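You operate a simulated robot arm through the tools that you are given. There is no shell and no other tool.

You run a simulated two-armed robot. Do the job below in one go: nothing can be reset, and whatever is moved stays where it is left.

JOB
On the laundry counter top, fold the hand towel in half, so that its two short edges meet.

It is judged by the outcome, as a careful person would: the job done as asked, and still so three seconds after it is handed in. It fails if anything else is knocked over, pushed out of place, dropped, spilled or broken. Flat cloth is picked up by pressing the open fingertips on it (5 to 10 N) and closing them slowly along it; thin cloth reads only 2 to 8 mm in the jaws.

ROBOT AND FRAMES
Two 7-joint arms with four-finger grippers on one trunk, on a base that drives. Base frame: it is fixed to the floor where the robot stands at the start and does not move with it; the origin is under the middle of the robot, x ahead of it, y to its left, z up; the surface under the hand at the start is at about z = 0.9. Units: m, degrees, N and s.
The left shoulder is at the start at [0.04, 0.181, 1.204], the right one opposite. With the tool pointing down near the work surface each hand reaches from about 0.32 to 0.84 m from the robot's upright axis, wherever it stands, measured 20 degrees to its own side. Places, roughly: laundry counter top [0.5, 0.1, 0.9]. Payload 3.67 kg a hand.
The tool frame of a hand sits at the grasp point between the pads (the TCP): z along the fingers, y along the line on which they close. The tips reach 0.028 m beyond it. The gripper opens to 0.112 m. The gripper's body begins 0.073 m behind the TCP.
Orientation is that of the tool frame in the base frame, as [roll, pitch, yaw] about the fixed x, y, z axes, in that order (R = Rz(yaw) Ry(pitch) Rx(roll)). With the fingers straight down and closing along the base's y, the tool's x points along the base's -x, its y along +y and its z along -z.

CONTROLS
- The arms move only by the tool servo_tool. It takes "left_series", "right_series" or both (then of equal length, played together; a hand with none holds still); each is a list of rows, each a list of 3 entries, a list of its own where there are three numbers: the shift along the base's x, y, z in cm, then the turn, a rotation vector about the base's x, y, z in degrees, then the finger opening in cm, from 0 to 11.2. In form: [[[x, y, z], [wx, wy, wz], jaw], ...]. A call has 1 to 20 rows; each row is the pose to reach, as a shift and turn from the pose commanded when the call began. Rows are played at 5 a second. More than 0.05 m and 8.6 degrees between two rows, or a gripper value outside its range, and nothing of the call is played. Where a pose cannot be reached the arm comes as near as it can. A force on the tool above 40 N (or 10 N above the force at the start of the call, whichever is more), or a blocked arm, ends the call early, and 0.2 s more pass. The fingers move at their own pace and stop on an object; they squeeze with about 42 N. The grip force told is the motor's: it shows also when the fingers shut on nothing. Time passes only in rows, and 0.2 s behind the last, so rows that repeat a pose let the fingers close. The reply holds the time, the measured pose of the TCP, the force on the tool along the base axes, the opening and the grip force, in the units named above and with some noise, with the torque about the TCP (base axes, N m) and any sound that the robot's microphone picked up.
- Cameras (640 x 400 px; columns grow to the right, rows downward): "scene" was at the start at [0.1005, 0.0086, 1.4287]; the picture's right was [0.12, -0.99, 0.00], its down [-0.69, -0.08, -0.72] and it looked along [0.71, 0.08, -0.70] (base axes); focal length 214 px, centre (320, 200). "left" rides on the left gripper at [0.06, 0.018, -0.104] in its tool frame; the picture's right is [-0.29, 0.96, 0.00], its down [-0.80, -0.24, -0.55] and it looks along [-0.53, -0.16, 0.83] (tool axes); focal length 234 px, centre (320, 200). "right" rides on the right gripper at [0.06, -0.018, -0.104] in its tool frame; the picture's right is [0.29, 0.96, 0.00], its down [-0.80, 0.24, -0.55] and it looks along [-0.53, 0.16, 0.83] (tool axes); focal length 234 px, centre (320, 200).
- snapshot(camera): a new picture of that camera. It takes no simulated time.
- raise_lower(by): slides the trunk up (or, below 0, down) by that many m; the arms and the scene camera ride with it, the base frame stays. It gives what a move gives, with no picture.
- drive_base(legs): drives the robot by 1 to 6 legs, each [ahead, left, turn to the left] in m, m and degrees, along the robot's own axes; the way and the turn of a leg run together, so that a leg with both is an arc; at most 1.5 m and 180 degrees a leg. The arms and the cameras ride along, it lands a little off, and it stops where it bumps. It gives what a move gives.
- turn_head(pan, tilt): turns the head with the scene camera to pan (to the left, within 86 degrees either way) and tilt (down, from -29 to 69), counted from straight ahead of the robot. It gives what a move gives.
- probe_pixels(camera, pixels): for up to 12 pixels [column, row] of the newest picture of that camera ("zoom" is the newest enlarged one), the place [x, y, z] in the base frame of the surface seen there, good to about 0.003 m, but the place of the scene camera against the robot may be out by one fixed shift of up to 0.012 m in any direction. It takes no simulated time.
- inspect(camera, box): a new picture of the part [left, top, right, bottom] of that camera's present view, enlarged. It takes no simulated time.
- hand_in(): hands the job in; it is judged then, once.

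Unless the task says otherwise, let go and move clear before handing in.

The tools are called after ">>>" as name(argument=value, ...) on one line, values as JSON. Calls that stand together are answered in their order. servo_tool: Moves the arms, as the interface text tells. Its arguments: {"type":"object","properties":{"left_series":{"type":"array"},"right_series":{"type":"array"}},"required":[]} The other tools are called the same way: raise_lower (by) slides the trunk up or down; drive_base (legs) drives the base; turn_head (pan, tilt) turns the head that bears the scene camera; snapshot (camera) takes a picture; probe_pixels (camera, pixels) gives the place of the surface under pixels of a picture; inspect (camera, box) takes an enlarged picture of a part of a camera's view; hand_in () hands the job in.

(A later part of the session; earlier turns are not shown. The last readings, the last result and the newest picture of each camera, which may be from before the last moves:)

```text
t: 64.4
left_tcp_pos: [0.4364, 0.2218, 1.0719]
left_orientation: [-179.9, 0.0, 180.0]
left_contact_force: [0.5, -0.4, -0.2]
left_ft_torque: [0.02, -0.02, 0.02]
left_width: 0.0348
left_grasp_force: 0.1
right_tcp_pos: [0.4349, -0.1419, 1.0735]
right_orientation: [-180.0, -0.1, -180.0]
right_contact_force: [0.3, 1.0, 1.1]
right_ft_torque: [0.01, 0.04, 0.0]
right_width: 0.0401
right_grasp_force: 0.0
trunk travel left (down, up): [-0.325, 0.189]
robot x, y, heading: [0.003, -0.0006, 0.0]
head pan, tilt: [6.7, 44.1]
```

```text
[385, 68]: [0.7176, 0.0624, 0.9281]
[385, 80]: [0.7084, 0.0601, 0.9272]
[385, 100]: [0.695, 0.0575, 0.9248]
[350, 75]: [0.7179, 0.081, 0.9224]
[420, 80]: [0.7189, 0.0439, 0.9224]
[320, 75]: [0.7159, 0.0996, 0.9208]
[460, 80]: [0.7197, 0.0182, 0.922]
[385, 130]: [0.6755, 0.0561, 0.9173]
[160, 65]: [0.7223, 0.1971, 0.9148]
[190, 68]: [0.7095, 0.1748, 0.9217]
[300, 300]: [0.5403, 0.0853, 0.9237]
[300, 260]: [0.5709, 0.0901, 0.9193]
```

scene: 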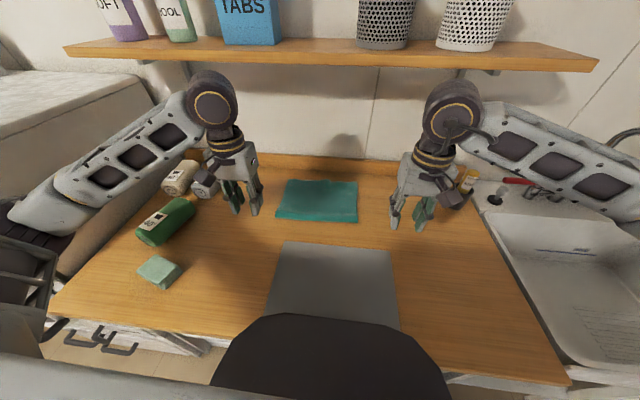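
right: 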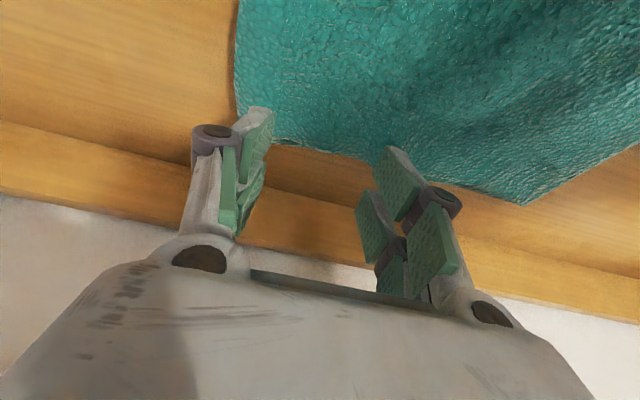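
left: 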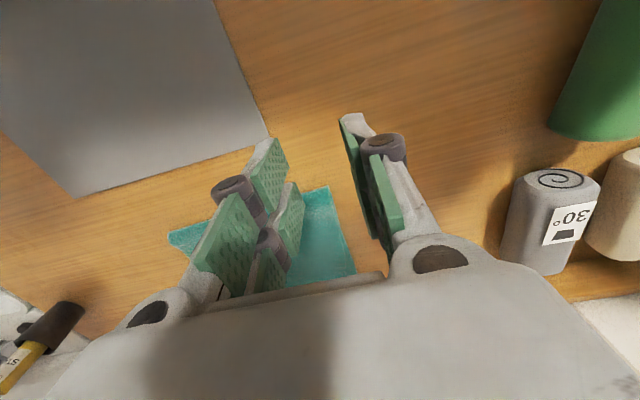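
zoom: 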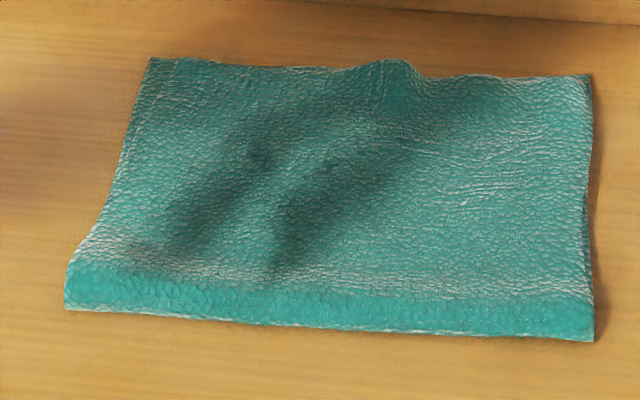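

The remaining bump is only ~7 mm high and the hem lags the far edge by ~1 cm. I'll bring the left hand over the top layer's left part to draw it gently outward and forward.

>>> servo_tool(left_series=[[[3.3, -1.0, 0], [0, -2, 0], 5], [[6.6, -2.0, -1], [0, -4, 0], 5], [[10, -3.1, -2.5], [0, -7, 0], 5], [[13.3, -4.1, -4], [0, -10, 0], 5], [[16.6, -5.1, -5.5], [0, -13, 0], 5], [[20, -6.2, -7], [0, -16, 0], 5], [[23.3, -7.2, -8.5], [0, -18, 0], 5], [[26.4, -8.2, -10], [0, -20, 0], 5], [[26.4, -8.2, -11.5], [0, -20, 0], 5], [[26.4, -8.2, -12.3], [0, -20, 0], 5], [[26.4, -8.2, -12.3], [0, -20, 0], 5]])

>>> snapshot(camera="left")

>>> inspect(camera="scene", box=[260, 150, 380, 225])

>>> snapshot(camera="scene")

```text
t: 66.8
left_tcp_pos: [0.7014, 0.1392, 0.9497]
left_orientation: [-180.0, 20.0, 180.0]
left_contact_force: [-0.6, 0.9, 0.7]
left_ft_torque: [0.02, -0.03, 0.0]
left_width: 0.05
left_grasp_force: 0.0
right_tcp_pos: [0.436, -0.143, 1.0731]
right_orientation: [-180.0, 0.0, 180.0]
right_contact_force: [-0.6, -0.3, -1.2]
right_ft_torque: [0.05, 0.0, 0.02]
right_width: 0.04
right_grasp_force: 0.1
trunk travel left (down, up): [-0.325, 0.189]
robot x, y, heading: [0.0008, 0.0039, -0.4]
head pan, tilt: [6.7, 44.1]
```

```text
taken
```

left: 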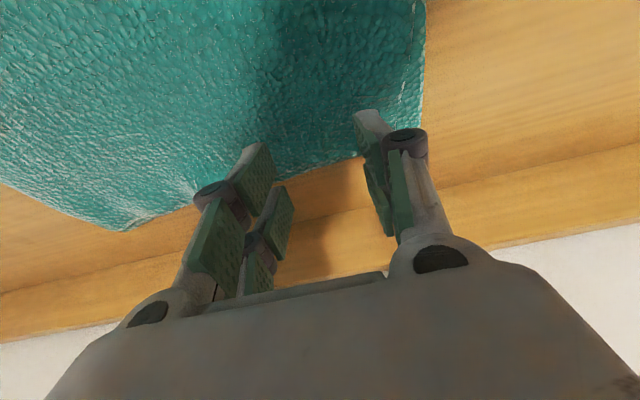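

```text
5.33 times, centred on (320, 188) of scene
```

zoom: 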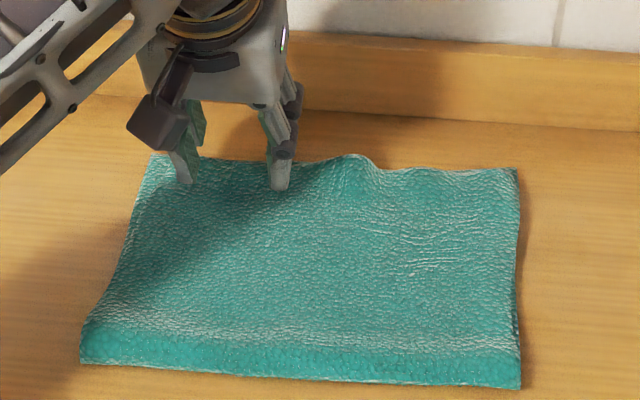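

```text
taken
```

scene: 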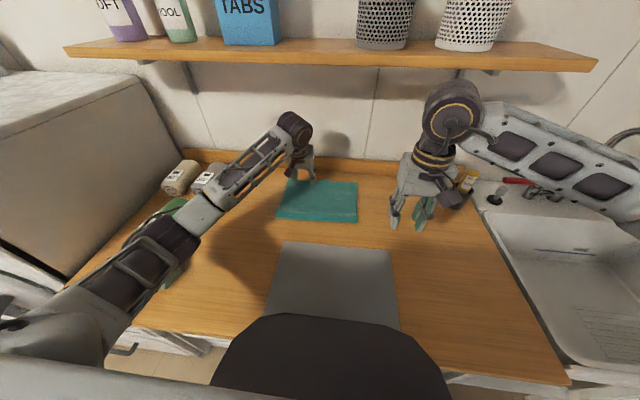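

Before pressing, I'll check the left elbow's clearance over the sponge and bottle at (130–200, 220–290).

>>> probe_pixels(camera="scene", pixels=[[180, 275], [172, 262], [160, 278], [150, 290], [185, 245], [150, 240], [195, 215], [175, 205], [190, 258], [140, 225]])

>>> inspect(camera="scene", box=[90, 180, 250, 320])

```text
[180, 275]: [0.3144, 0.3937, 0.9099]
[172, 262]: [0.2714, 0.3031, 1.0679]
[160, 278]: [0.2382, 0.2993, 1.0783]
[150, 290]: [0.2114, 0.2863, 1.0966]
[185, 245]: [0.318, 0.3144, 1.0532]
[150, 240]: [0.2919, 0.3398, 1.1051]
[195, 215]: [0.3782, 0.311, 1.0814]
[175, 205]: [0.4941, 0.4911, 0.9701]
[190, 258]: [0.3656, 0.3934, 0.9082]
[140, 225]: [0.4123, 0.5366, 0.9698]
```

```text
2.86 times, centred on (170, 250) of scene
```

zoom: 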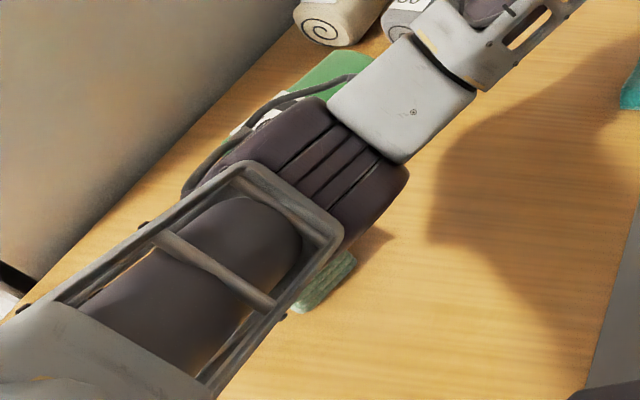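

The elbow is higher now (z≈1.05), well clear. I'll lower the left fingertips to a light contact.

>>> servo_tool(left_series=[[[0, 0, -0.3], [0, 0, 0], 5], [[0, 0, -0.6], [0, 0, 0], 5], [[0, 0, -0.8], [0, 0, 0], 5], [[0, 0, -0.9], [0, 0, 0], 5], [[0, 0, -0.9], [0, 0, 0], 5]])

```text
t: 68.0
left_tcp_pos: [0.7013, 0.1376, 0.942]
left_orientation: [-180.0, 19.9, -179.9]
left_contact_force: [0.4, 0.3, 1.6]
left_ft_torque: [-0.02, 0.04, 0.0]
left_width: 0.0501
left_grasp_force: 0.7
right_tcp_pos: [0.434, -0.1413, 1.0729]
right_orientation: [180.0, 0.0, 180.0]
right_contact_force: [0.1, -0.2, -0.5]
right_ft_torque: [-0.03, -0.03, 0.01]
right_width: 0.0401
right_grasp_force: 0.0
trunk travel left (down, up): [-0.325, 0.189]
robot x, y, heading: [-0.0002, -0.0004, -0.1]
head pan, tilt: [6.7, 44.1]
```

Contact is light (1.6 N). I'll press 1 mm more and drag about 1.4 cm outward and 0.8 cm forward, slowly.

>>> servo_tool(left_series=[[[0, 0, -0.1], [0, 0, 0], 5], [[0, 0, -0.15], [0, 0, 0], 5], [[0.1, 0.2, -0.15], [0, 0, 0], 5], [[0.2, 0.4, -0.15], [0, 0, 0], 5], [[0.3, 0.6, -0.15], [0, 0, 0], 5], [[0.4, 0.8, -0.15], [0, 0, 0], 5], [[0.5, 1.0, -0.15], [0, 0, 0], 5], [[0.6, 1.2, -0.15], [0, 0, 0], 5], [[0.7, 1.4, -0.15], [0, 0, 0], 5], [[0.8, 1.5, -0.15], [0, 0, 0], 5], [[0.8, 1.5, -0.15], [0, 0, 0], 5]])

>>> snapshot(camera="left")

>>> inspect(camera="left", box=[280, 60, 460, 180])

>>> inspect(camera="scene", box=[260, 150, 380, 225])

```text
t: 70.4
left_tcp_pos: [0.7094, 0.1541, 0.9404]
left_orientation: [179.9, 20.1, -180.0]
left_contact_force: [-0.8, -1.1, 3.5]
left_ft_torque: [-0.05, 0.03, 0.03]
left_width: 0.0502
left_grasp_force: 0.2
right_tcp_pos: [0.4347, -0.1426, 1.0738]
right_orientation: [180.0, -0.1, -180.0]
right_contact_force: [-0.7, -0.7, -0.5]
right_ft_torque: [0.0, -0.02, 0.02]
right_width: 0.04
right_grasp_force: 0.1
trunk travel left (down, up): [-0.325, 0.189]
robot x, y, heading: [-0.0008, -0.0009, -0.2]
head pan, tilt: [6.7, 44.1]
```

```text
taken
```

left: 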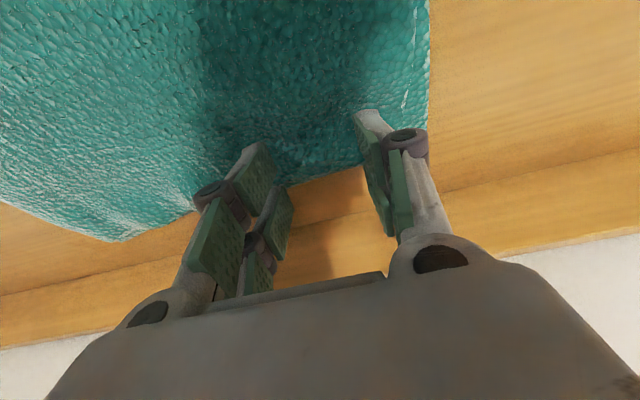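

```text
3.33 times, centred on (370, 120) of left
```

zoom: 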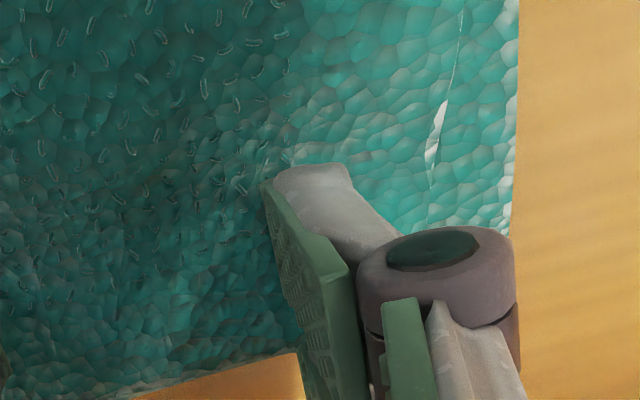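

```text
5.33 times, centred on (320, 188) of scene
```

zoom: 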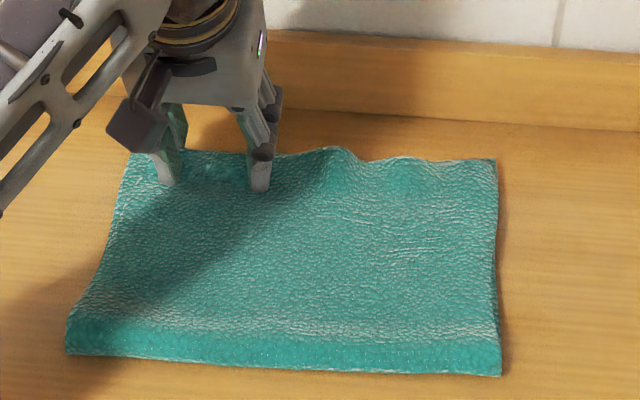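

That moved the whole towel a little instead of just the top layer (harmless). I'll lift, and use the spreading motion over the remaining bump instead.

>>> servo_tool(left_series=[[[0, 0, 0.5], [0, 0, 0], 5], [[0, 0, 1.5], [0, 0, 0], 5], [[0, -1.5, 2.5], [0, 0, 0], 5], [[-0.3, -3.5, 2.5], [0, 0, 0], 5], [[-0.6, -6.0, 2.5], [0, 0, 0], 5], [[-0.6, -6.0, 2.5], [0, 0, 0], 5]])

>>> snapshot(camera="left")

>>> inspect(camera="scene", box=[260, 150, 380, 225])

```text
t: 71.8
left_tcp_pos: [0.7027, 0.0949, 0.9652]
left_orientation: [180.0, 20.0, -179.9]
left_contact_force: [0.1, 0.1, 0.5]
left_ft_torque: [0.01, -0.01, -0.01]
left_width: 0.0499
left_grasp_force: 0.0
right_tcp_pos: [0.4344, -0.142, 1.0725]
right_orientation: [180.0, 0.1, -179.9]
right_contact_force: [0.5, 0.2, 0.4]
right_ft_torque: [-0.02, 0.0, 0.02]
right_width: 0.0401
right_grasp_force: 0.0
trunk travel left (down, up): [-0.325, 0.189]
robot x, y, heading: [-0.0006, 0.0012, -0.1]
head pan, tilt: [6.7, 44.1]
```

```text
taken
```

left: 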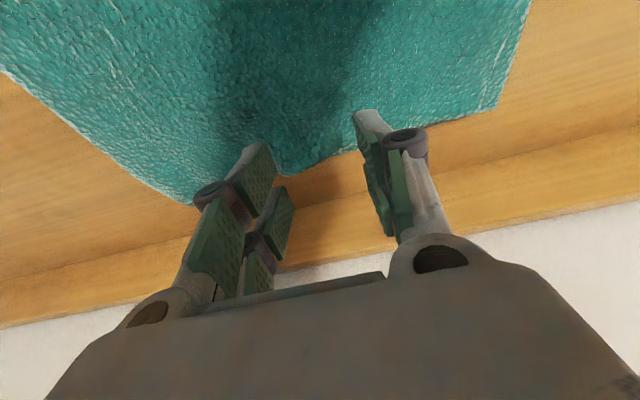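

```text
5.33 times, centred on (320, 188) of scene
```

zoom: 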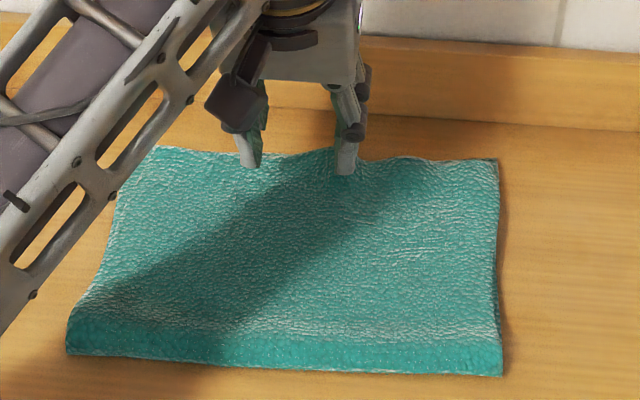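

The bump lies between the fingers, nearer the right one. I'll shift 8 mm right and lower to contact.

>>> servo_tool(left_series=[[[0, -0.8, 0], [0, 0, 0], 5], [[0, -0.8, -0.8], [0, 0, 0], 5], [[0, -0.8, -1.6], [0, 0, 0], 5], [[0, -0.8, -2.1], [0, 0, 0], 5], [[0, -0.8, -2.4], [0, 0, 0], 5], [[0, -0.8, -2.5], [0, 0, 0], 5], [[0, -0.8, -2.5], [0, 0, 0], 5]])

```text
t: 73.4
left_tcp_pos: [0.7022, 0.0858, 0.94]
left_orientation: [-180.0, 19.9, 180.0]
left_contact_force: [0.5, -0.4, 3.4]
left_ft_torque: [0.02, 0.0, 0.01]
left_width: 0.0497
left_grasp_force: 0.2
right_tcp_pos: [0.435, -0.1427, 1.0719]
right_orientation: [180.0, 0.0, 180.0]
right_contact_force: [0.9, -0.5, 0.6]
right_ft_torque: [0.03, 0.0, -0.01]
right_width: 0.0402
right_grasp_force: 0.0
trunk travel left (down, up): [-0.325, 0.189]
robot x, y, heading: [0.0013, 0.0001, 0.0]
head pan, tilt: [6.7, 44.1]
```

>>> servo_tool(left_series=[[[0, 0.1, -0.03], [0, 0, 0], 5.3], [[0, 0.2, -0.05], [0, 0, 0], 5.6], [[0, 0.3, -0.05], [0, 0, 0], 5.9], [[0, 0.4, -0.05], [0, 0, 0], 6.2], [[0, 0.5, -0.05], [0, 0, 0], 6.5], [[0, 0.6, -0.05], [0, 0, 0], 6.8], [[0, 0.7, -0.05], [0, 0, 0], 7.1], [[0, 0.8, -0.05], [0, 0, 0], 7.4], [[0, 0.8, -0.05], [0, 0, 0], 7.6], [[0, 0.8, -0.05], [0, 0, 0], 7.6]])

>>> snapshot(camera="left")

>>> inspect(camera="scene", box=[260, 150, 380, 225])

```text
t: 75.6
left_tcp_pos: [0.7031, 0.0933, 0.9388]
left_orientation: [180.0, 20.0, 180.0]
left_contact_force: [0.0, -0.1, 0.1]
left_ft_torque: [0.0, 0.0, -0.01]
left_width: 0.0761
left_grasp_force: 0.1
right_tcp_pos: [0.4343, -0.1431, 1.0723]
right_orientation: [-180.0, -0.1, -180.0]
right_contact_force: [-0.1, -1.4, -0.7]
right_ft_torque: [-0.01, -0.01, -0.01]
right_width: 0.0399
right_grasp_force: 0.1
trunk travel left (down, up): [-0.325, 0.189]
robot x, y, heading: [0.0008, 0.0052, -0.2]
head pan, tilt: [6.7, 44.1]
```

```text
taken
```

left: 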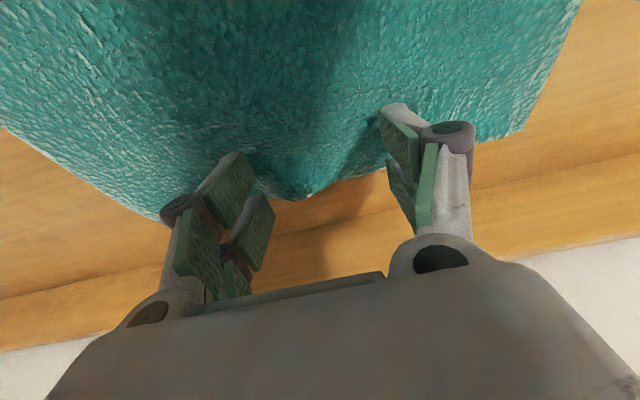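

```text
5.33 times, centred on (320, 188) of scene
```

zoom: 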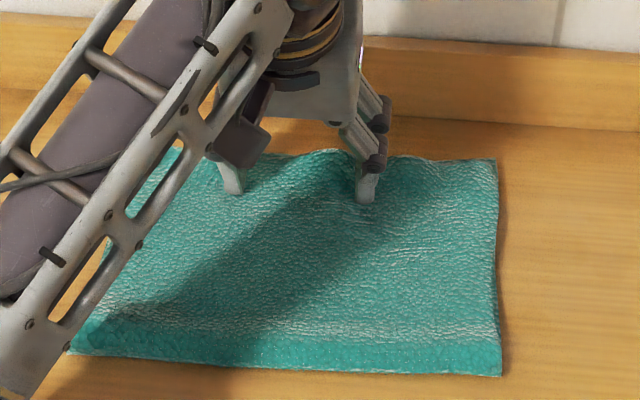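

The press faded as the fingers opened, so the effect was partial. I'll lift and withdraw the left hand, then judge how flat the towel is.

>>> servo_tool(left_series=[[[0, 0, 0.6], [0, 0, 0], 7.6], [[0, 0, 1.6], [0, 0, 0], 7.6], [[-1, 0.5, 3.2], [0, 0, 0], 7], [[-4, 1.5, 4.5], [0, 3, 0], 6], [[-7.5, 2.6, 6], [0, 6, 0], 5], [[-11, 3.8, 7.5], [0, 9, 0], 4], [[-14.5, 5, 9], [0, 12, 0], 4], [[-18, 6.2, 10.5], [0, 15, 0], 4], [[-21.5, 8, 12], [0, 18, 0], 4], [[-25, 11, 13], [0, 20, 0], 4], [[-27, 13, 13], [0, 20, 0], 4], [[-27, 13, 13], [0, 20, 0], 4]])

>>> snapshot(camera="scene")

>>> inspect(camera="scene", box=[265, 165, 365, 227])

>>> inspect(camera="scene", box=[280, 168, 320, 193])

>>> inspect(camera="scene", box=[316, 168, 356, 193])

```text
t: 78.2
left_tcp_pos: [0.4344, 0.2208, 1.069]
left_orientation: [180.0, -0.1, 180.0]
left_contact_force: [0.9, 0.0, 0.0]
left_ft_torque: [0.0, 0.01, -0.01]
left_width: 0.0402
left_grasp_force: 0.1
right_tcp_pos: [0.4357, -0.1435, 1.0731]
right_orientation: [-180.0, 0.0, 180.0]
right_contact_force: [-0.3, -0.2, 0.0]
right_ft_torque: [0.03, 0.02, -0.03]
right_width: 0.04
right_grasp_force: 0.1
trunk travel left (down, up): [-0.325, 0.189]
robot x, y, heading: [0.0019, -0.0033, -0.0]
head pan, tilt: [6.7, 44.1]
```

```text
taken
```

scene: 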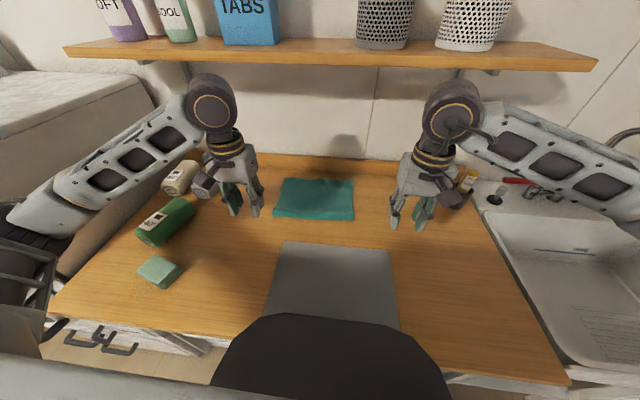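

```text
6.40 times, centred on (315, 196) of scene
```

zoom: 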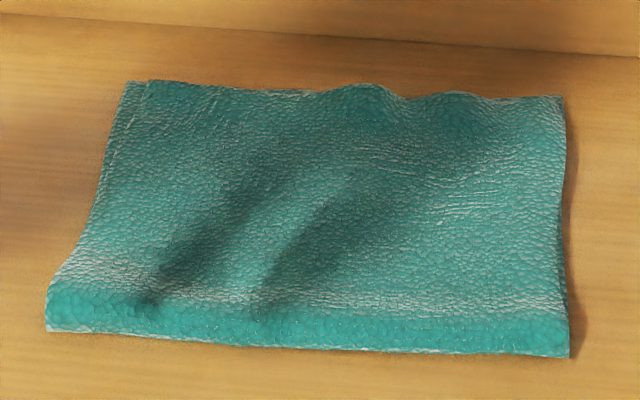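

```text
16.00 times, centred on (300, 180) of scene
```

zoom: 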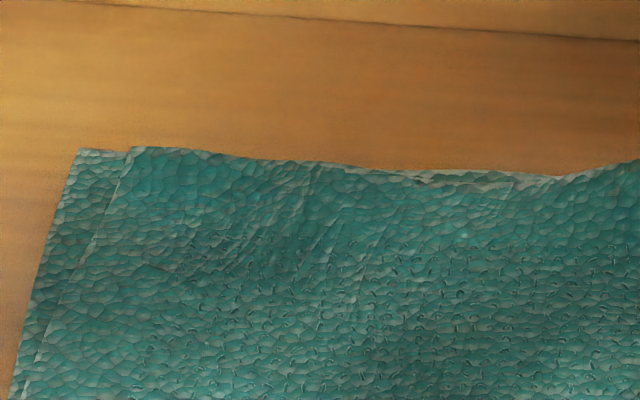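

```text
16.00 times, centred on (336, 180) of scene
```

zoom: 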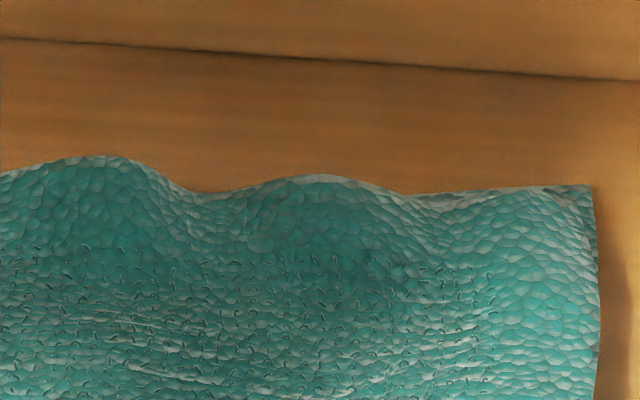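

The towel lies neatly folded with two low waves along the hem. I'll measure the hem against the far edge and the fold height one more time.

>>> probe_pixels(camera="zoom", pixels=[[100, 165], [100, 200], [200, 200], [200, 230], [310, 185], [310, 210], [400, 210], [450, 195], [450, 205], [550, 200], [588, 190], [588, 230]])

>>> probe_pixels(camera="scene", pixels=[[285, 179], [289, 180], [298, 181], [308, 182], [320, 182], [274, 214], [295, 216], [315, 218], [335, 219], [353, 220], [315, 212], [353, 182]])

```text
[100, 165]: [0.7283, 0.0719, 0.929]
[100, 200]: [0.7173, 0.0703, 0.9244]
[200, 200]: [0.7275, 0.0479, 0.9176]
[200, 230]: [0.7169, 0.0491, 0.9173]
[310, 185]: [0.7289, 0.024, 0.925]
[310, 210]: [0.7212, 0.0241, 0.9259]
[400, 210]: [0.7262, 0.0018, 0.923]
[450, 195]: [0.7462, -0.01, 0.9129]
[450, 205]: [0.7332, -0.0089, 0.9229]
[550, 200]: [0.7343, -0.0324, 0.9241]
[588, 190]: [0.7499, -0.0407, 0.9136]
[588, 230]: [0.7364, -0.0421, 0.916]
```

```text
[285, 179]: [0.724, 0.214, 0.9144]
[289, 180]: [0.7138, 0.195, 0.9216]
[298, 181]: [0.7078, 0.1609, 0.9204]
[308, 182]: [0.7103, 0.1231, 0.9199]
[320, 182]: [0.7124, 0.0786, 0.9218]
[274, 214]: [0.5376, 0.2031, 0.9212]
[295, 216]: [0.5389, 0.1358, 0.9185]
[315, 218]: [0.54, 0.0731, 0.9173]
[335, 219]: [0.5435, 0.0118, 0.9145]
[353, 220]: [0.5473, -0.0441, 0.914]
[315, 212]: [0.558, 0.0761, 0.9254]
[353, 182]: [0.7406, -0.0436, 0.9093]
```

The hem now trails the far edge by only ~1 cm, but the top left corner is ~1.5 cm inside the lower one because of the two low waves. I'll use both hands: the right holds near its corner while the left, pressing lightly near the left corner, draws the slack out.

>>> servo_tool(left_series=[[[3.3, -0.8, 0], [0, -2, 0], 3], [[6.6, -1.6, -1], [0, -4, 0], 3], [[10, -2.5, -2.5], [0, -7, 0], 3], [[13.3, -3.3, -4], [0, -10, 0], 3], [[16.6, -4.1, -5.5], [0, -13, 0], 3], [[20, -5, -7], [0, -16, 0], 3], [[23.3, -5.8, -8.5], [0, -18, 0], 3], [[26.6, -6.6, -10], [0, -20, 0], 3], [[26.6, -6.6, -11.5], [0, -20, 0], 3], [[26.6, -6.6, -12.2], [0, -20, 0], 3], [[26.6, -6.6, -12.2], [0, -20, 0], 3]], right_series=[[[3.4, 1.6, 0], [0, -2, 0], 3], [[6.8, 3.2, -1], [0, -4, 0], 3], [[10.2, 4.8, -2.5], [0, -7, 0], 3], [[13.6, 6.4, -4], [0, -10, 0], 3], [[17, 8, -5.5], [0, -13, 0], 3], [[20.4, 9.6, -7], [0, -16, 0], 3], [[23.8, 11.2, -8.5], [0, -18, 0], 3], [[27.2, 12.8, -10], [0, -20, 0], 3], [[27.2, 12.8, -11.5], [0, -20, 0], 3], [[27.2, 12.8, -12.2], [0, -20, 0], 3], [[27.2, 12.8, -12.2], [0, -20, 0], 3]])

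>>> inspect(camera="scene", box=[260, 150, 380, 225])

>>> snapshot(camera="left")

>>> snapshot(camera="right")

```text
t: 80.6
left_tcp_pos: [0.6986, 0.1567, 0.9459]
left_orientation: [180.0, 20.0, 180.0]
left_contact_force: [-0.2, 0.7, 0.1]
left_ft_torque: [-0.02, -0.02, -0.01]
left_width: 0.0297
left_grasp_force: 0.0
right_tcp_pos: [0.7066, -0.0124, 0.9478]
right_orientation: [179.8, 19.9, -179.9]
right_contact_force: [0.4, -0.4, 0.6]
right_ft_torque: [-0.01, -0.01, -0.01]
right_width: 0.03
right_grasp_force: 0.1
trunk travel left (down, up): [-0.325, 0.189]
robot x, y, heading: [-0.0017, -0.0001, -0.2]
head pan, tilt: [6.7, 44.1]
```

```text
5.33 times, centred on (320, 188) of scene
```

zoom: 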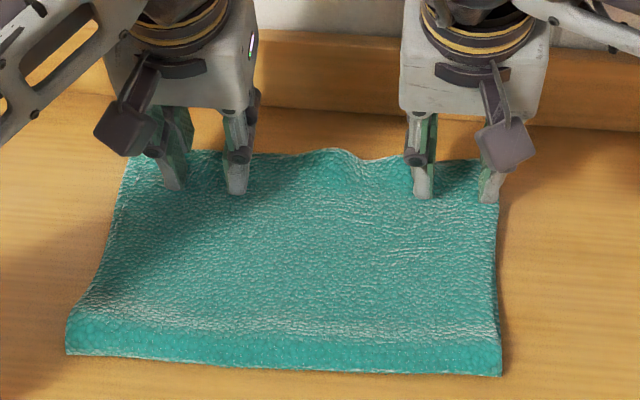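

```text
taken
```

left: 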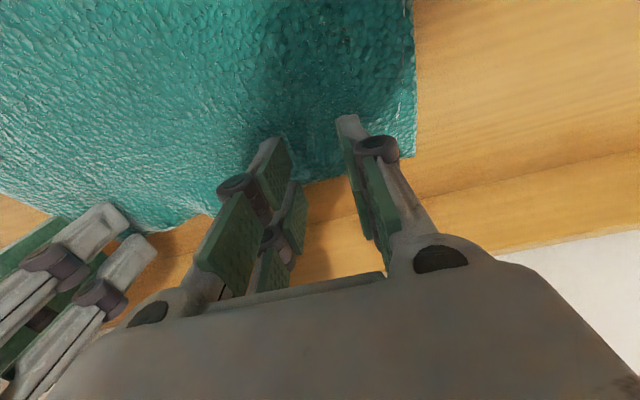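

```text
taken
```

right: 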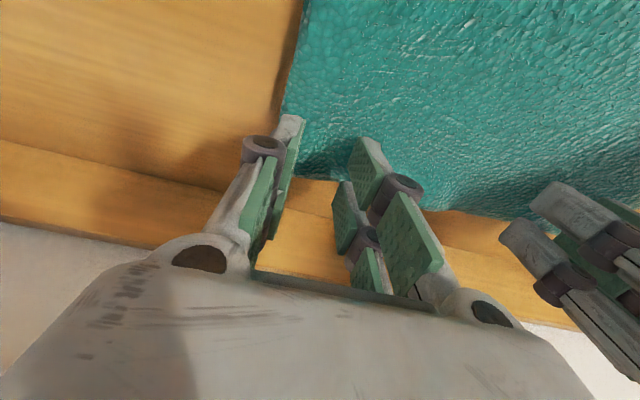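

Both hands hover just above the hem area. I'll lower them to a light press.

>>> servo_tool(left_series=[[[0, 0, -0.2], [0, 0, 0], 3], [[0, 0, -0.4], [0, 0, 0], 3], [[0, 0, -0.6], [0, 0, 0], 3], [[0, 0, -0.65], [0, 0, 0], 3], [[0, 0, -0.65], [0, 0, 0], 3]], right_series=[[[0, 0.3, -0.2], [0, 0, 0], 3], [[0, 0.3, -0.4], [0, 0, 0], 3], [[0, 0.3, -0.6], [0, 0, 0], 3], [[0, 0.3, -0.75], [0, 0, 0], 3], [[0, 0.3, -0.75], [0, 0, 0], 3]])

```text
t: 81.8
left_tcp_pos: [0.7, 0.1566, 0.9399]
left_orientation: [-180.0, 19.9, -180.0]
left_contact_force: [-0.4, -0.4, 3.9]
left_ft_torque: [0.01, 0.08, 0.01]
left_width: 0.0301
left_grasp_force: 0.0
right_tcp_pos: [0.7051, -0.0099, 0.9419]
right_orientation: [179.9, 19.9, 179.9]
right_contact_force: [0.2, -0.5, 0.4]
right_ft_torque: [-0.02, 0.04, 0.05]
right_width: 0.03
right_grasp_force: 0.2
trunk travel left (down, up): [-0.325, 0.189]
robot x, y, heading: [-0.0003, 0.0022, 0.1]
head pan, tilt: [6.7, 44.1]
```

The left presses 3.9 N, the right barely. I'll press the right a bit more as the holder, then draw the left hand 1.5 cm outward.

>>> servo_tool(left_series=[[[0, 0, 0], [0, 0, 0], 3], [[0, 0, 0], [0, 0, 0], 3], [[0, 0, 0], [0, 0, 0], 3], [[0, 0.2, -0.03], [0, 0, 0], 3], [[0, 0.4, -0.03], [0, 0, 0], 3], [[0, 0.6, -0.03], [0, 0, 0], 3], [[0, 0.8, -0.03], [0, 0, 0], 3], [[0, 1.0, -0.03], [0, 0, 0], 3], [[0, 1.2, -0.03], [0, 0, 0], 3], [[0, 1.4, -0.03], [0, 0, 0], 3], [[0, 1.6, -0.03], [0, 0, 0], 3], [[0, 1.6, -0.03], [0, 0, 0], 3]], right_series=[[[0, 0, -0.1], [0, 0, 0], 3], [[0, 0, -0.2], [0, 0, 0], 3], [[0, 0, -0.25], [0, 0, 0], 3], [[0, 0, -0.25], [0, 0, 0], 3], [[0, 0, -0.25], [0, 0, 0], 3], [[0, 0, -0.25], [0, 0, 0], 3], [[0, 0, -0.25], [0, 0, 0], 3], [[0, 0, -0.25], [0, 0, 0], 3], [[0, 0, -0.25], [0, 0, 0], 3], [[0, 0, -0.25], [0, 0, 0], 3], [[0, 0, -0.25], [0, 0, 0], 3], [[0, 0, -0.25], [0, 0, 0], 3]])

>>> inspect(camera="scene", box=[260, 150, 380, 225])

>>> snapshot(camera="left")

>>> snapshot(camera="right")

```text
t: 84.4
left_tcp_pos: [0.6996, 0.1734, 0.9412]
left_orientation: [-179.9, 20.0, -179.9]
left_contact_force: [0.4, -2.4, 2.8]
left_ft_torque: [-0.08, 0.06, 0.06]
left_width: 0.0303
left_grasp_force: 0.4
right_tcp_pos: [0.7049, -0.0103, 0.9389]
right_orientation: [-180.0, 20.0, -179.9]
right_contact_force: [1.6, 0.4, 9.2]
right_ft_torque: [-0.06, 0.08, -0.01]
right_width: 0.0303
right_grasp_force: 0.0
trunk travel left (down, up): [-0.325, 0.189]
robot x, y, heading: [0.002, -0.002, 0.0]
head pan, tilt: [6.7, 44.1]
```

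```text
5.33 times, centred on (320, 188) of scene
```

zoom: 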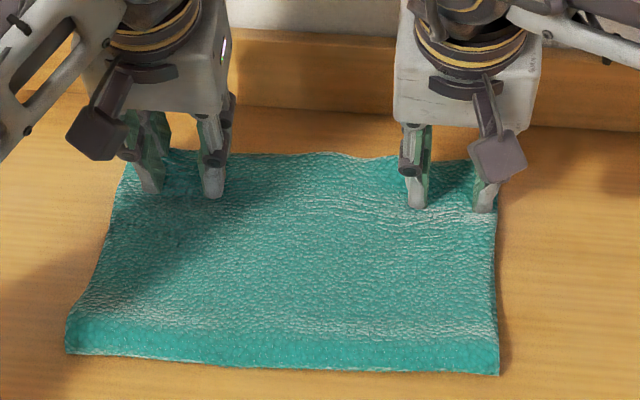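

```text
taken
```

left: 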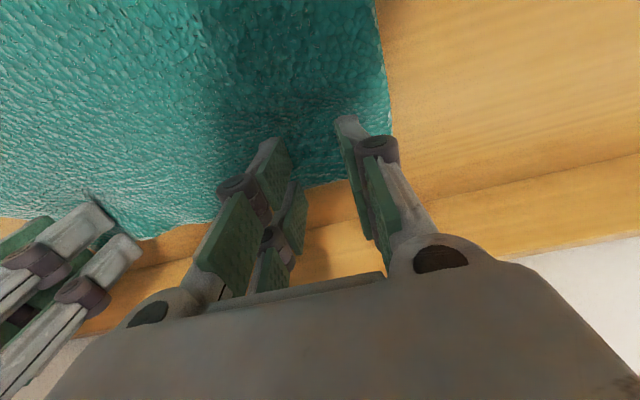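

```text
taken
```

right: 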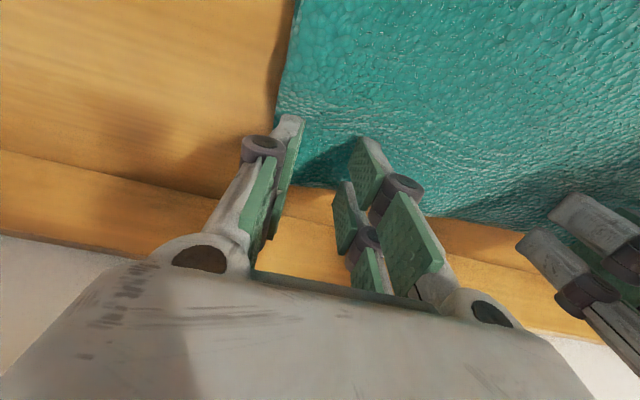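

The waves are pulled flat and the left top edge now covers the lower one. I'll lift both hands straight up, then withdraw them and check.

>>> servo_tool(left_series=[[[0, 0, 0.4], [0, 0, 0], 3], [[0, 0, 1.2], [0, 0, 0], 3], [[0, 0, 2.4], [0, 0, 0], 3], [[-2, 0.4, 3.5], [0, 2, 0], 3], [[-5, 1.0, 4.8], [0, 4, 0], 3], [[-8.3, 1.7, 6], [0, 7, 0], 3], [[-11.6, 2.4, 7.3], [0, 10, 0], 3], [[-15, 3.2, 8.6], [0, 13, 0], 3], [[-18.3, 4, 10], [0, 16, 0], 3], [[-21.6, 5, 11.5], [0, 18, 0], 3], [[-25, 6, 12.5], [0, 20, 0], 3], [[-26.6, 6.5, 13], [0, 20, 0], 3]], right_series=[[[0, 0, 0.4], [0, 0, 0], 3], [[0, 0, 1.2], [0, 0, 0], 3], [[0, 0, 2.4], [0, 0, 0], 3], [[-2, -0.8, 3.5], [0, 2, 0], 3], [[-5, -2.0, 4.8], [0, 4, 0], 3], [[-8.3, -3.5, 6], [0, 7, 0], 3], [[-11.6, -5, 7.3], [0, 10, 0], 3], [[-15, -6.6, 8.6], [0, 13, 0], 3], [[-18.3, -8.2, 10], [0, 16, 0], 3], [[-21.6, -10, 11.5], [0, 18, 0], 3], [[-25, -12, 12.5], [0, 20, 0], 3], [[-26.6, -13, 13], [0, 20, 0], 3]])

>>> snapshot(camera="scene")

>>> inspect(camera="scene", box=[265, 165, 365, 227])

>>> inspect(camera="scene", box=[276, 168, 316, 193])

>>> inspect(camera="scene", box=[316, 168, 356, 193])

```text
t: 87.0
left_tcp_pos: [0.4305, 0.2367, 1.0708]
left_orientation: [179.9, 0.0, 180.0]
left_contact_force: [0.6, -0.6, 0.7]
left_ft_torque: [0.04, -0.01, 0.04]
left_width: 0.0301
left_grasp_force: 0.0
right_tcp_pos: [0.441, -0.1393, 1.0682]
right_orientation: [179.9, 0.0, 180.0]
right_contact_force: [0.8, 0.3, 0.8]
right_ft_torque: [-0.03, -0.02, 0.0]
right_width: 0.0304
right_grasp_force: 0.0
trunk travel left (down, up): [-0.325, 0.189]
robot x, y, heading: [0.0009, 0.0019, -0.2]
head pan, tilt: [6.7, 44.1]
```

```text
taken
```

scene: 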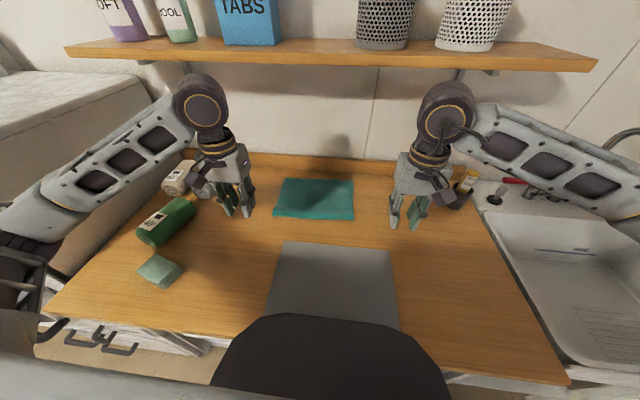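

```text
6.40 times, centred on (315, 196) of scene
```

zoom: 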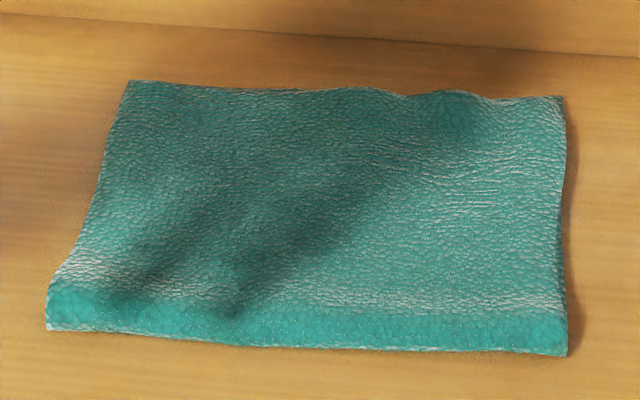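

```text
16.00 times, centred on (296, 180) of scene
```

zoom: 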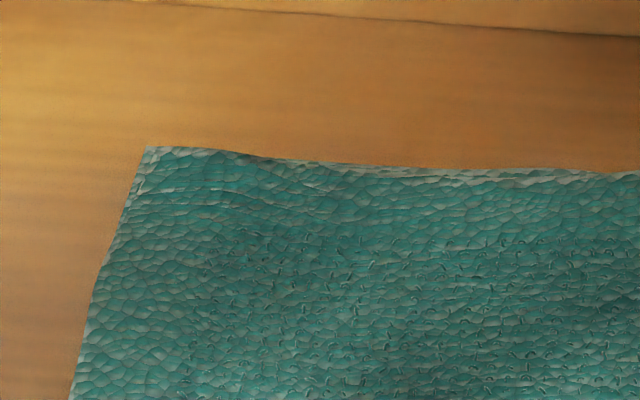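

```text
16.00 times, centred on (336, 180) of scene
```

zoom: 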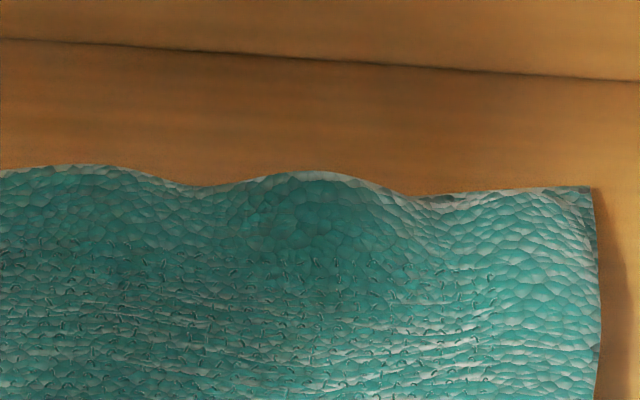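

The corners now coincide and the edges meet. But the sponge seems to have shifted: it was centred near (155,285) at the start and is now near (160,271), so I'll check it closely.

>>> inspect(camera="scene", box=[60, 120, 260, 320])

>>> probe_pixels(camera="scene", pixels=[[160, 271], [155, 285], [140, 268], [158, 256], [181, 270], [162, 287], [165, 222], [145, 240], [190, 205], [455, 195]])

```text
2.00 times, centred on (160, 220) of scene
```

zoom: 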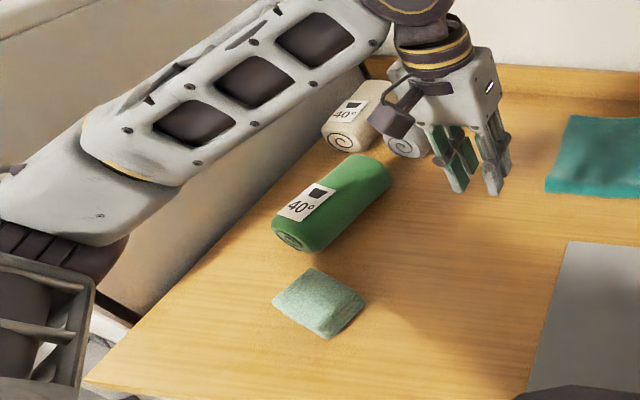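

```text
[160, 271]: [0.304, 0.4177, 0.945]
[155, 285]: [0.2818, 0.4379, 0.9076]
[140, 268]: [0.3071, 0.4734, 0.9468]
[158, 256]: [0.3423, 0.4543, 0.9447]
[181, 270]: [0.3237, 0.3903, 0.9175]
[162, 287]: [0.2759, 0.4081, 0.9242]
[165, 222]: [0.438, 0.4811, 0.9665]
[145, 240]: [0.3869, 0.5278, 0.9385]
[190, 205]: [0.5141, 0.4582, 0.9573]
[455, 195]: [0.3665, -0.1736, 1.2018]
```

The sponge did shift by about 3 cm forward and 1 cm left (by comparing its corners with the first picture), presumably brushed by my left elbow. I must put it back, so I'll move the left hand over it to measure it.

>>> servo_tool(left_series=[[[-2.6, 3.3, 0], [0, 0, 0], 3], [[-5.2, 6.6, 0], [0, 0, 0], 3], [[-8, 9.8, 0], [0, 0, 0], 3], [[-10.6, 13, 0], [0, 0, 0], 3], [[-13, 16.3, 0], [0, 0, 0], 3], [[-13, 16.3, 0], [0, 0, 0], 3]])

>>> snapshot(camera="left")

>>> snapshot(camera="scene")

```text
t: 88.4
left_tcp_pos: [0.3015, 0.3995, 1.0719]
left_orientation: [-180.0, 0.1, 180.0]
left_contact_force: [0.0, -1.0, -0.8]
left_ft_torque: [0.0, -0.04, 0.01]
left_width: 0.03
left_grasp_force: 0.1
right_tcp_pos: [0.4404, -0.139, 1.069]
right_orientation: [-179.9, 0.1, 179.9]
right_contact_force: [0.3, -0.1, 0.6]
right_ft_torque: [0.0, 0.01, 0.02]
right_width: 0.0299
right_grasp_force: 0.1
trunk travel left (down, up): [-0.325, 0.189]
robot x, y, heading: [0.0012, -0.0022, -0.2]
head pan, tilt: [6.7, 44.1]
```

```text
taken
```

left: 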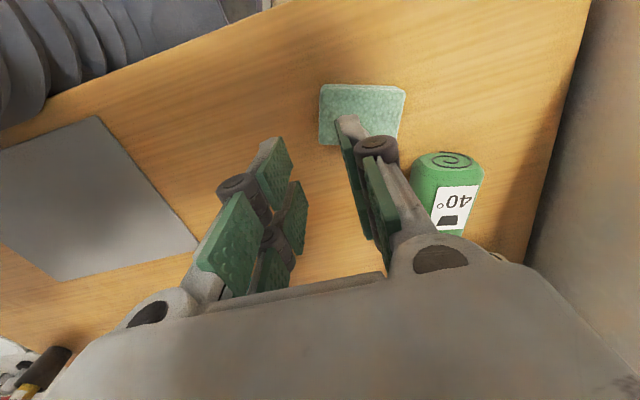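

```text
taken
```

scene: 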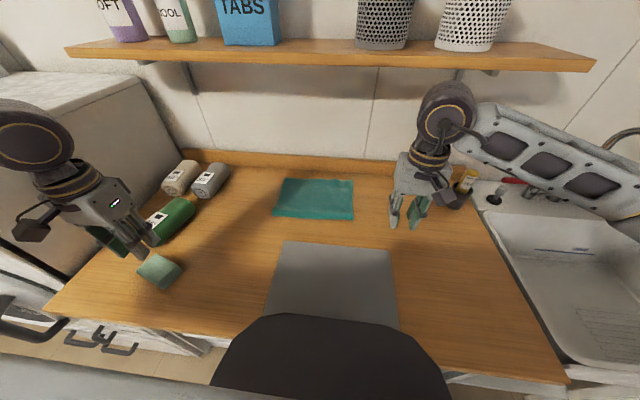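

The left camera sees the sponge at about (320–405, 85–155). I'll probe its corners and sides.

>>> probe_pixels(camera="left", pixels=[[324, 90], [401, 94], [396, 132], [322, 136], [360, 90], [402, 110], [322, 115], [335, 105], [360, 105], [390, 140], [430, 165], [450, 155]])

>>> inspect(camera="left", box=[290, 60, 450, 160])

```text
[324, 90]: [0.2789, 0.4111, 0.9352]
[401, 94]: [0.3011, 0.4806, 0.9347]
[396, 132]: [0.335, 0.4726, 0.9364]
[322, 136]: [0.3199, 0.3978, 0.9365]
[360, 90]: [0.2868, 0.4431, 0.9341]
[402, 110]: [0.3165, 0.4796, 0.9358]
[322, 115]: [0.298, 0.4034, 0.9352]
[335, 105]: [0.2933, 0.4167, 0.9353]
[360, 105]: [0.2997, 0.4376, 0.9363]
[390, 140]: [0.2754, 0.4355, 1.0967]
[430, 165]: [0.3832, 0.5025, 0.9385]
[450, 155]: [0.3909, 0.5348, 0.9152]
```

```text
4.00 times, centred on (370, 110) of left
```

zoom: 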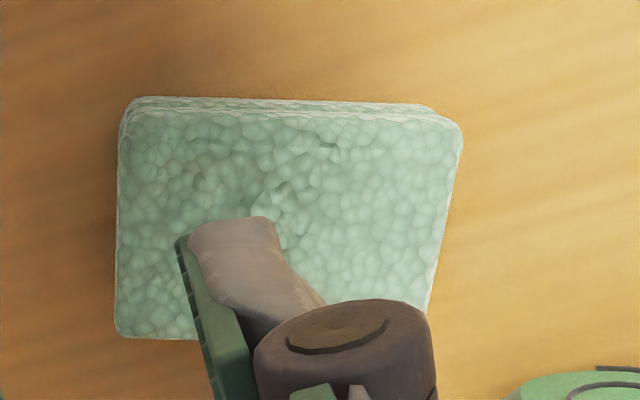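

The sponge's top is about 8 × 5.3 cm, centred near (0.3125, 0.4395), turned about 17°. I'll align the left gripper over it, jaws wide along its long side, and come down to just above it.

>>> servo_tool(left_series=[[[0.4, 1.4, 0], [0, 0, -6], 6], [[0.8, 2.8, 0], [0, 0, -12], 9], [[1.1, 4.0, 0], [0, 0, -17], 10.8], [[1.1, 4.0, -2], [0, 0, -17], 10.8], [[1.1, 4.0, -4], [0, 0, -17], 10.8], [[1.1, 4.0, -6], [0, 0, -17], 10.8], [[1.1, 4.0, -8], [0, 0, -17], 10.8], [[1.1, 4.0, -8], [0, 0, -17], 10.8]])

>>> snapshot(camera="left")

>>> inspect(camera="scene", box=[80, 190, 240, 310])

```text
t: 90.2
left_tcp_pos: [0.3158, 0.4418, 0.9895]
left_orientation: [-180.0, 0.0, 163.0]
left_contact_force: [0.5, 0.0, -0.9]
left_ft_torque: [-0.02, 0.01, 0.01]
left_width: 0.1077
left_grasp_force: 0.1
right_tcp_pos: [0.4415, -0.1387, 1.0692]
right_orientation: [179.9, -0.1, -180.0]
right_contact_force: [0.2, -0.6, -0.9]
right_ft_torque: [0.02, -0.01, -0.01]
right_width: 0.0301
right_grasp_force: 0.0
trunk travel left (down, up): [-0.325, 0.189]
robot x, y, heading: [0.0034, -0.0003, 0.2]
head pan, tilt: [6.7, 44.1]
```

```text
taken
```

left: 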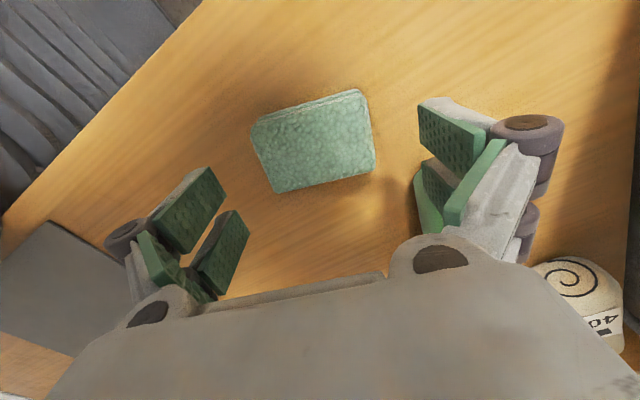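

```text
3.33 times, centred on (160, 250) of scene
```

zoom: 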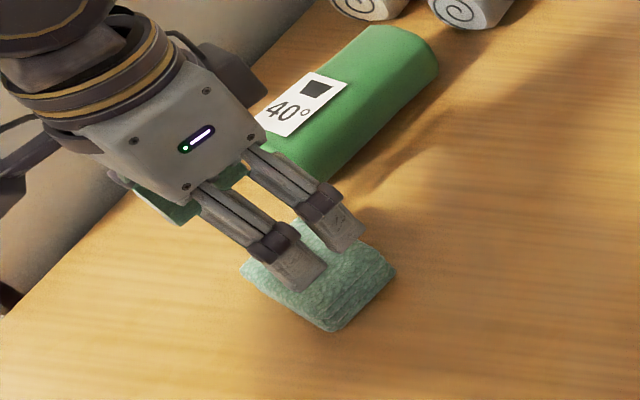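

The full sponge is now visible at (250–376, 88–193) in the left picture. I'll probe its four corners for exact centring.

>>> probe_pixels(camera="left", pixels=[[256, 124], [356, 94], [372, 168], [275, 190], [312, 140], [306, 108], [323, 180], [265, 157], [366, 130]])

```text
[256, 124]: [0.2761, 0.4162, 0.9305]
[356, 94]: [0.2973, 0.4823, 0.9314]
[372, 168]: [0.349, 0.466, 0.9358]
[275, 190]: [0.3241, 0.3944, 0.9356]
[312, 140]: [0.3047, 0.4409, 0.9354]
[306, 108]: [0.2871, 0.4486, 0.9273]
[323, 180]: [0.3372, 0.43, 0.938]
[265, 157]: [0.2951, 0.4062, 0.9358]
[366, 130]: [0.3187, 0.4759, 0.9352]
```

The sponge's centre is (0.3115, 0.4395), long axis turned ≈18.5°. I'll trim the alignment and lower the open fingers around it.

>>> servo_tool(left_series=[[[-0.4, -0.2, 0], [0, 0, -1.5], 10.8], [[-0.4, -0.2, -1.5], [0, 0, -1.5], 10.8], [[-0.4, -0.2, -3], [0, 0, -1.5], 10.8], [[-0.4, -0.2, -4.5], [0, 0, -1.5], 10.8], [[-0.4, -0.2, -5.5], [0, 0, -1.5], 10.8], [[-0.4, -0.2, -5.5], [0, 0, -1.5], 10.8]])

>>> snapshot(camera="left")

>>> inspect(camera="scene", box=[80, 190, 240, 310])

```text
t: 91.6
left_tcp_pos: [0.3097, 0.4392, 0.9366]
left_orientation: [180.0, 0.0, 161.6]
left_contact_force: [-0.4, -0.1, -0.9]
left_ft_torque: [-0.03, 0.04, -0.01]
left_width: 0.1078
left_grasp_force: 0.2
right_tcp_pos: [0.4413, -0.1394, 1.0683]
right_orientation: [-180.0, 0.0, 180.0]
right_contact_force: [-0.2, -0.5, -0.2]
right_ft_torque: [-0.04, 0.0, -0.03]
right_width: 0.03
right_grasp_force: 0.0
trunk travel left (down, up): [-0.325, 0.189]
robot x, y, heading: [-0.0001, 0.0005, 0.1]
head pan, tilt: [6.7, 44.1]
```

```text
taken
```

left: 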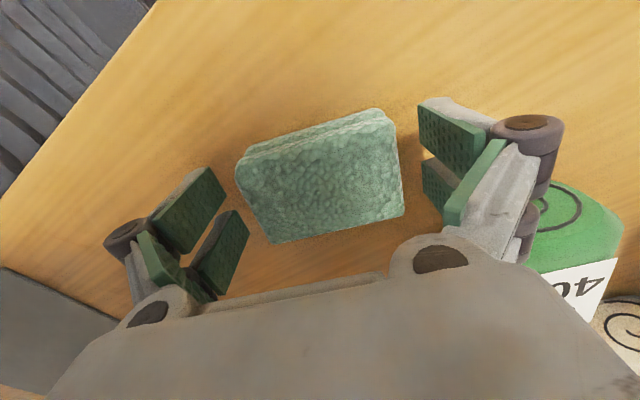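

```text
3.33 times, centred on (160, 250) of scene
```

zoom: 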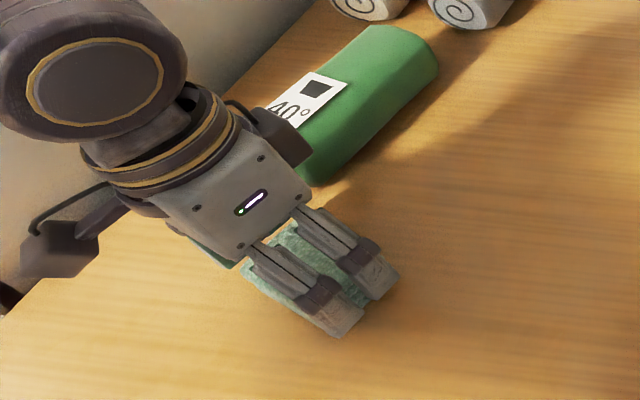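

The fingers straddle the sponge with room to spare, clear of the bottle. I'll close gently to just touch it.

>>> servo_tool(left_series=[[[0, 0, 0], [0, 0, 0], 10], [[0, 0, 0], [0, 0, 0], 9.2], [[0, 0, 0], [0, 0, 0], 8.6], [[0, 0, 0], [0, 0, 0], 8.2], [[0, 0, 0], [0, 0, 0], 7.8], [[0, 0, 0], [0, 0, 0], 7.6], [[0, 0, 0], [0, 0, 0], 7.6]])

>>> snapshot(camera="left")

```text
t: 93.2
left_tcp_pos: [0.3108, 0.439, 0.9354]
left_orientation: [-180.0, 0.0, 161.4]
left_contact_force: [1.2, 1.9, 5.2]
left_ft_torque: [-0.02, 0.01, 0.03]
left_width: 0.0839
left_grasp_force: 42.4
right_tcp_pos: [0.4406, -0.1377, 1.0681]
right_orientation: [-179.9, -0.1, -179.9]
right_contact_force: [0.1, 0.4, 0.3]
right_ft_torque: [0.0, -0.04, -0.01]
right_width: 0.0299
right_grasp_force: 0.1
trunk travel left (down, up): [-0.325, 0.189]
robot x, y, heading: [0.0008, 0.0008, 0.1]
head pan, tilt: [6.7, 44.1]
```

```text
taken
```

left: 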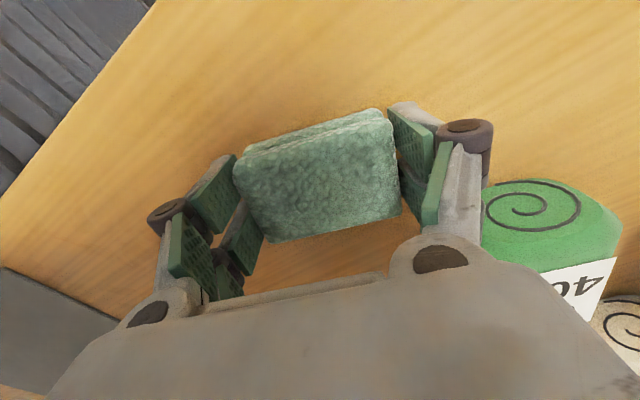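

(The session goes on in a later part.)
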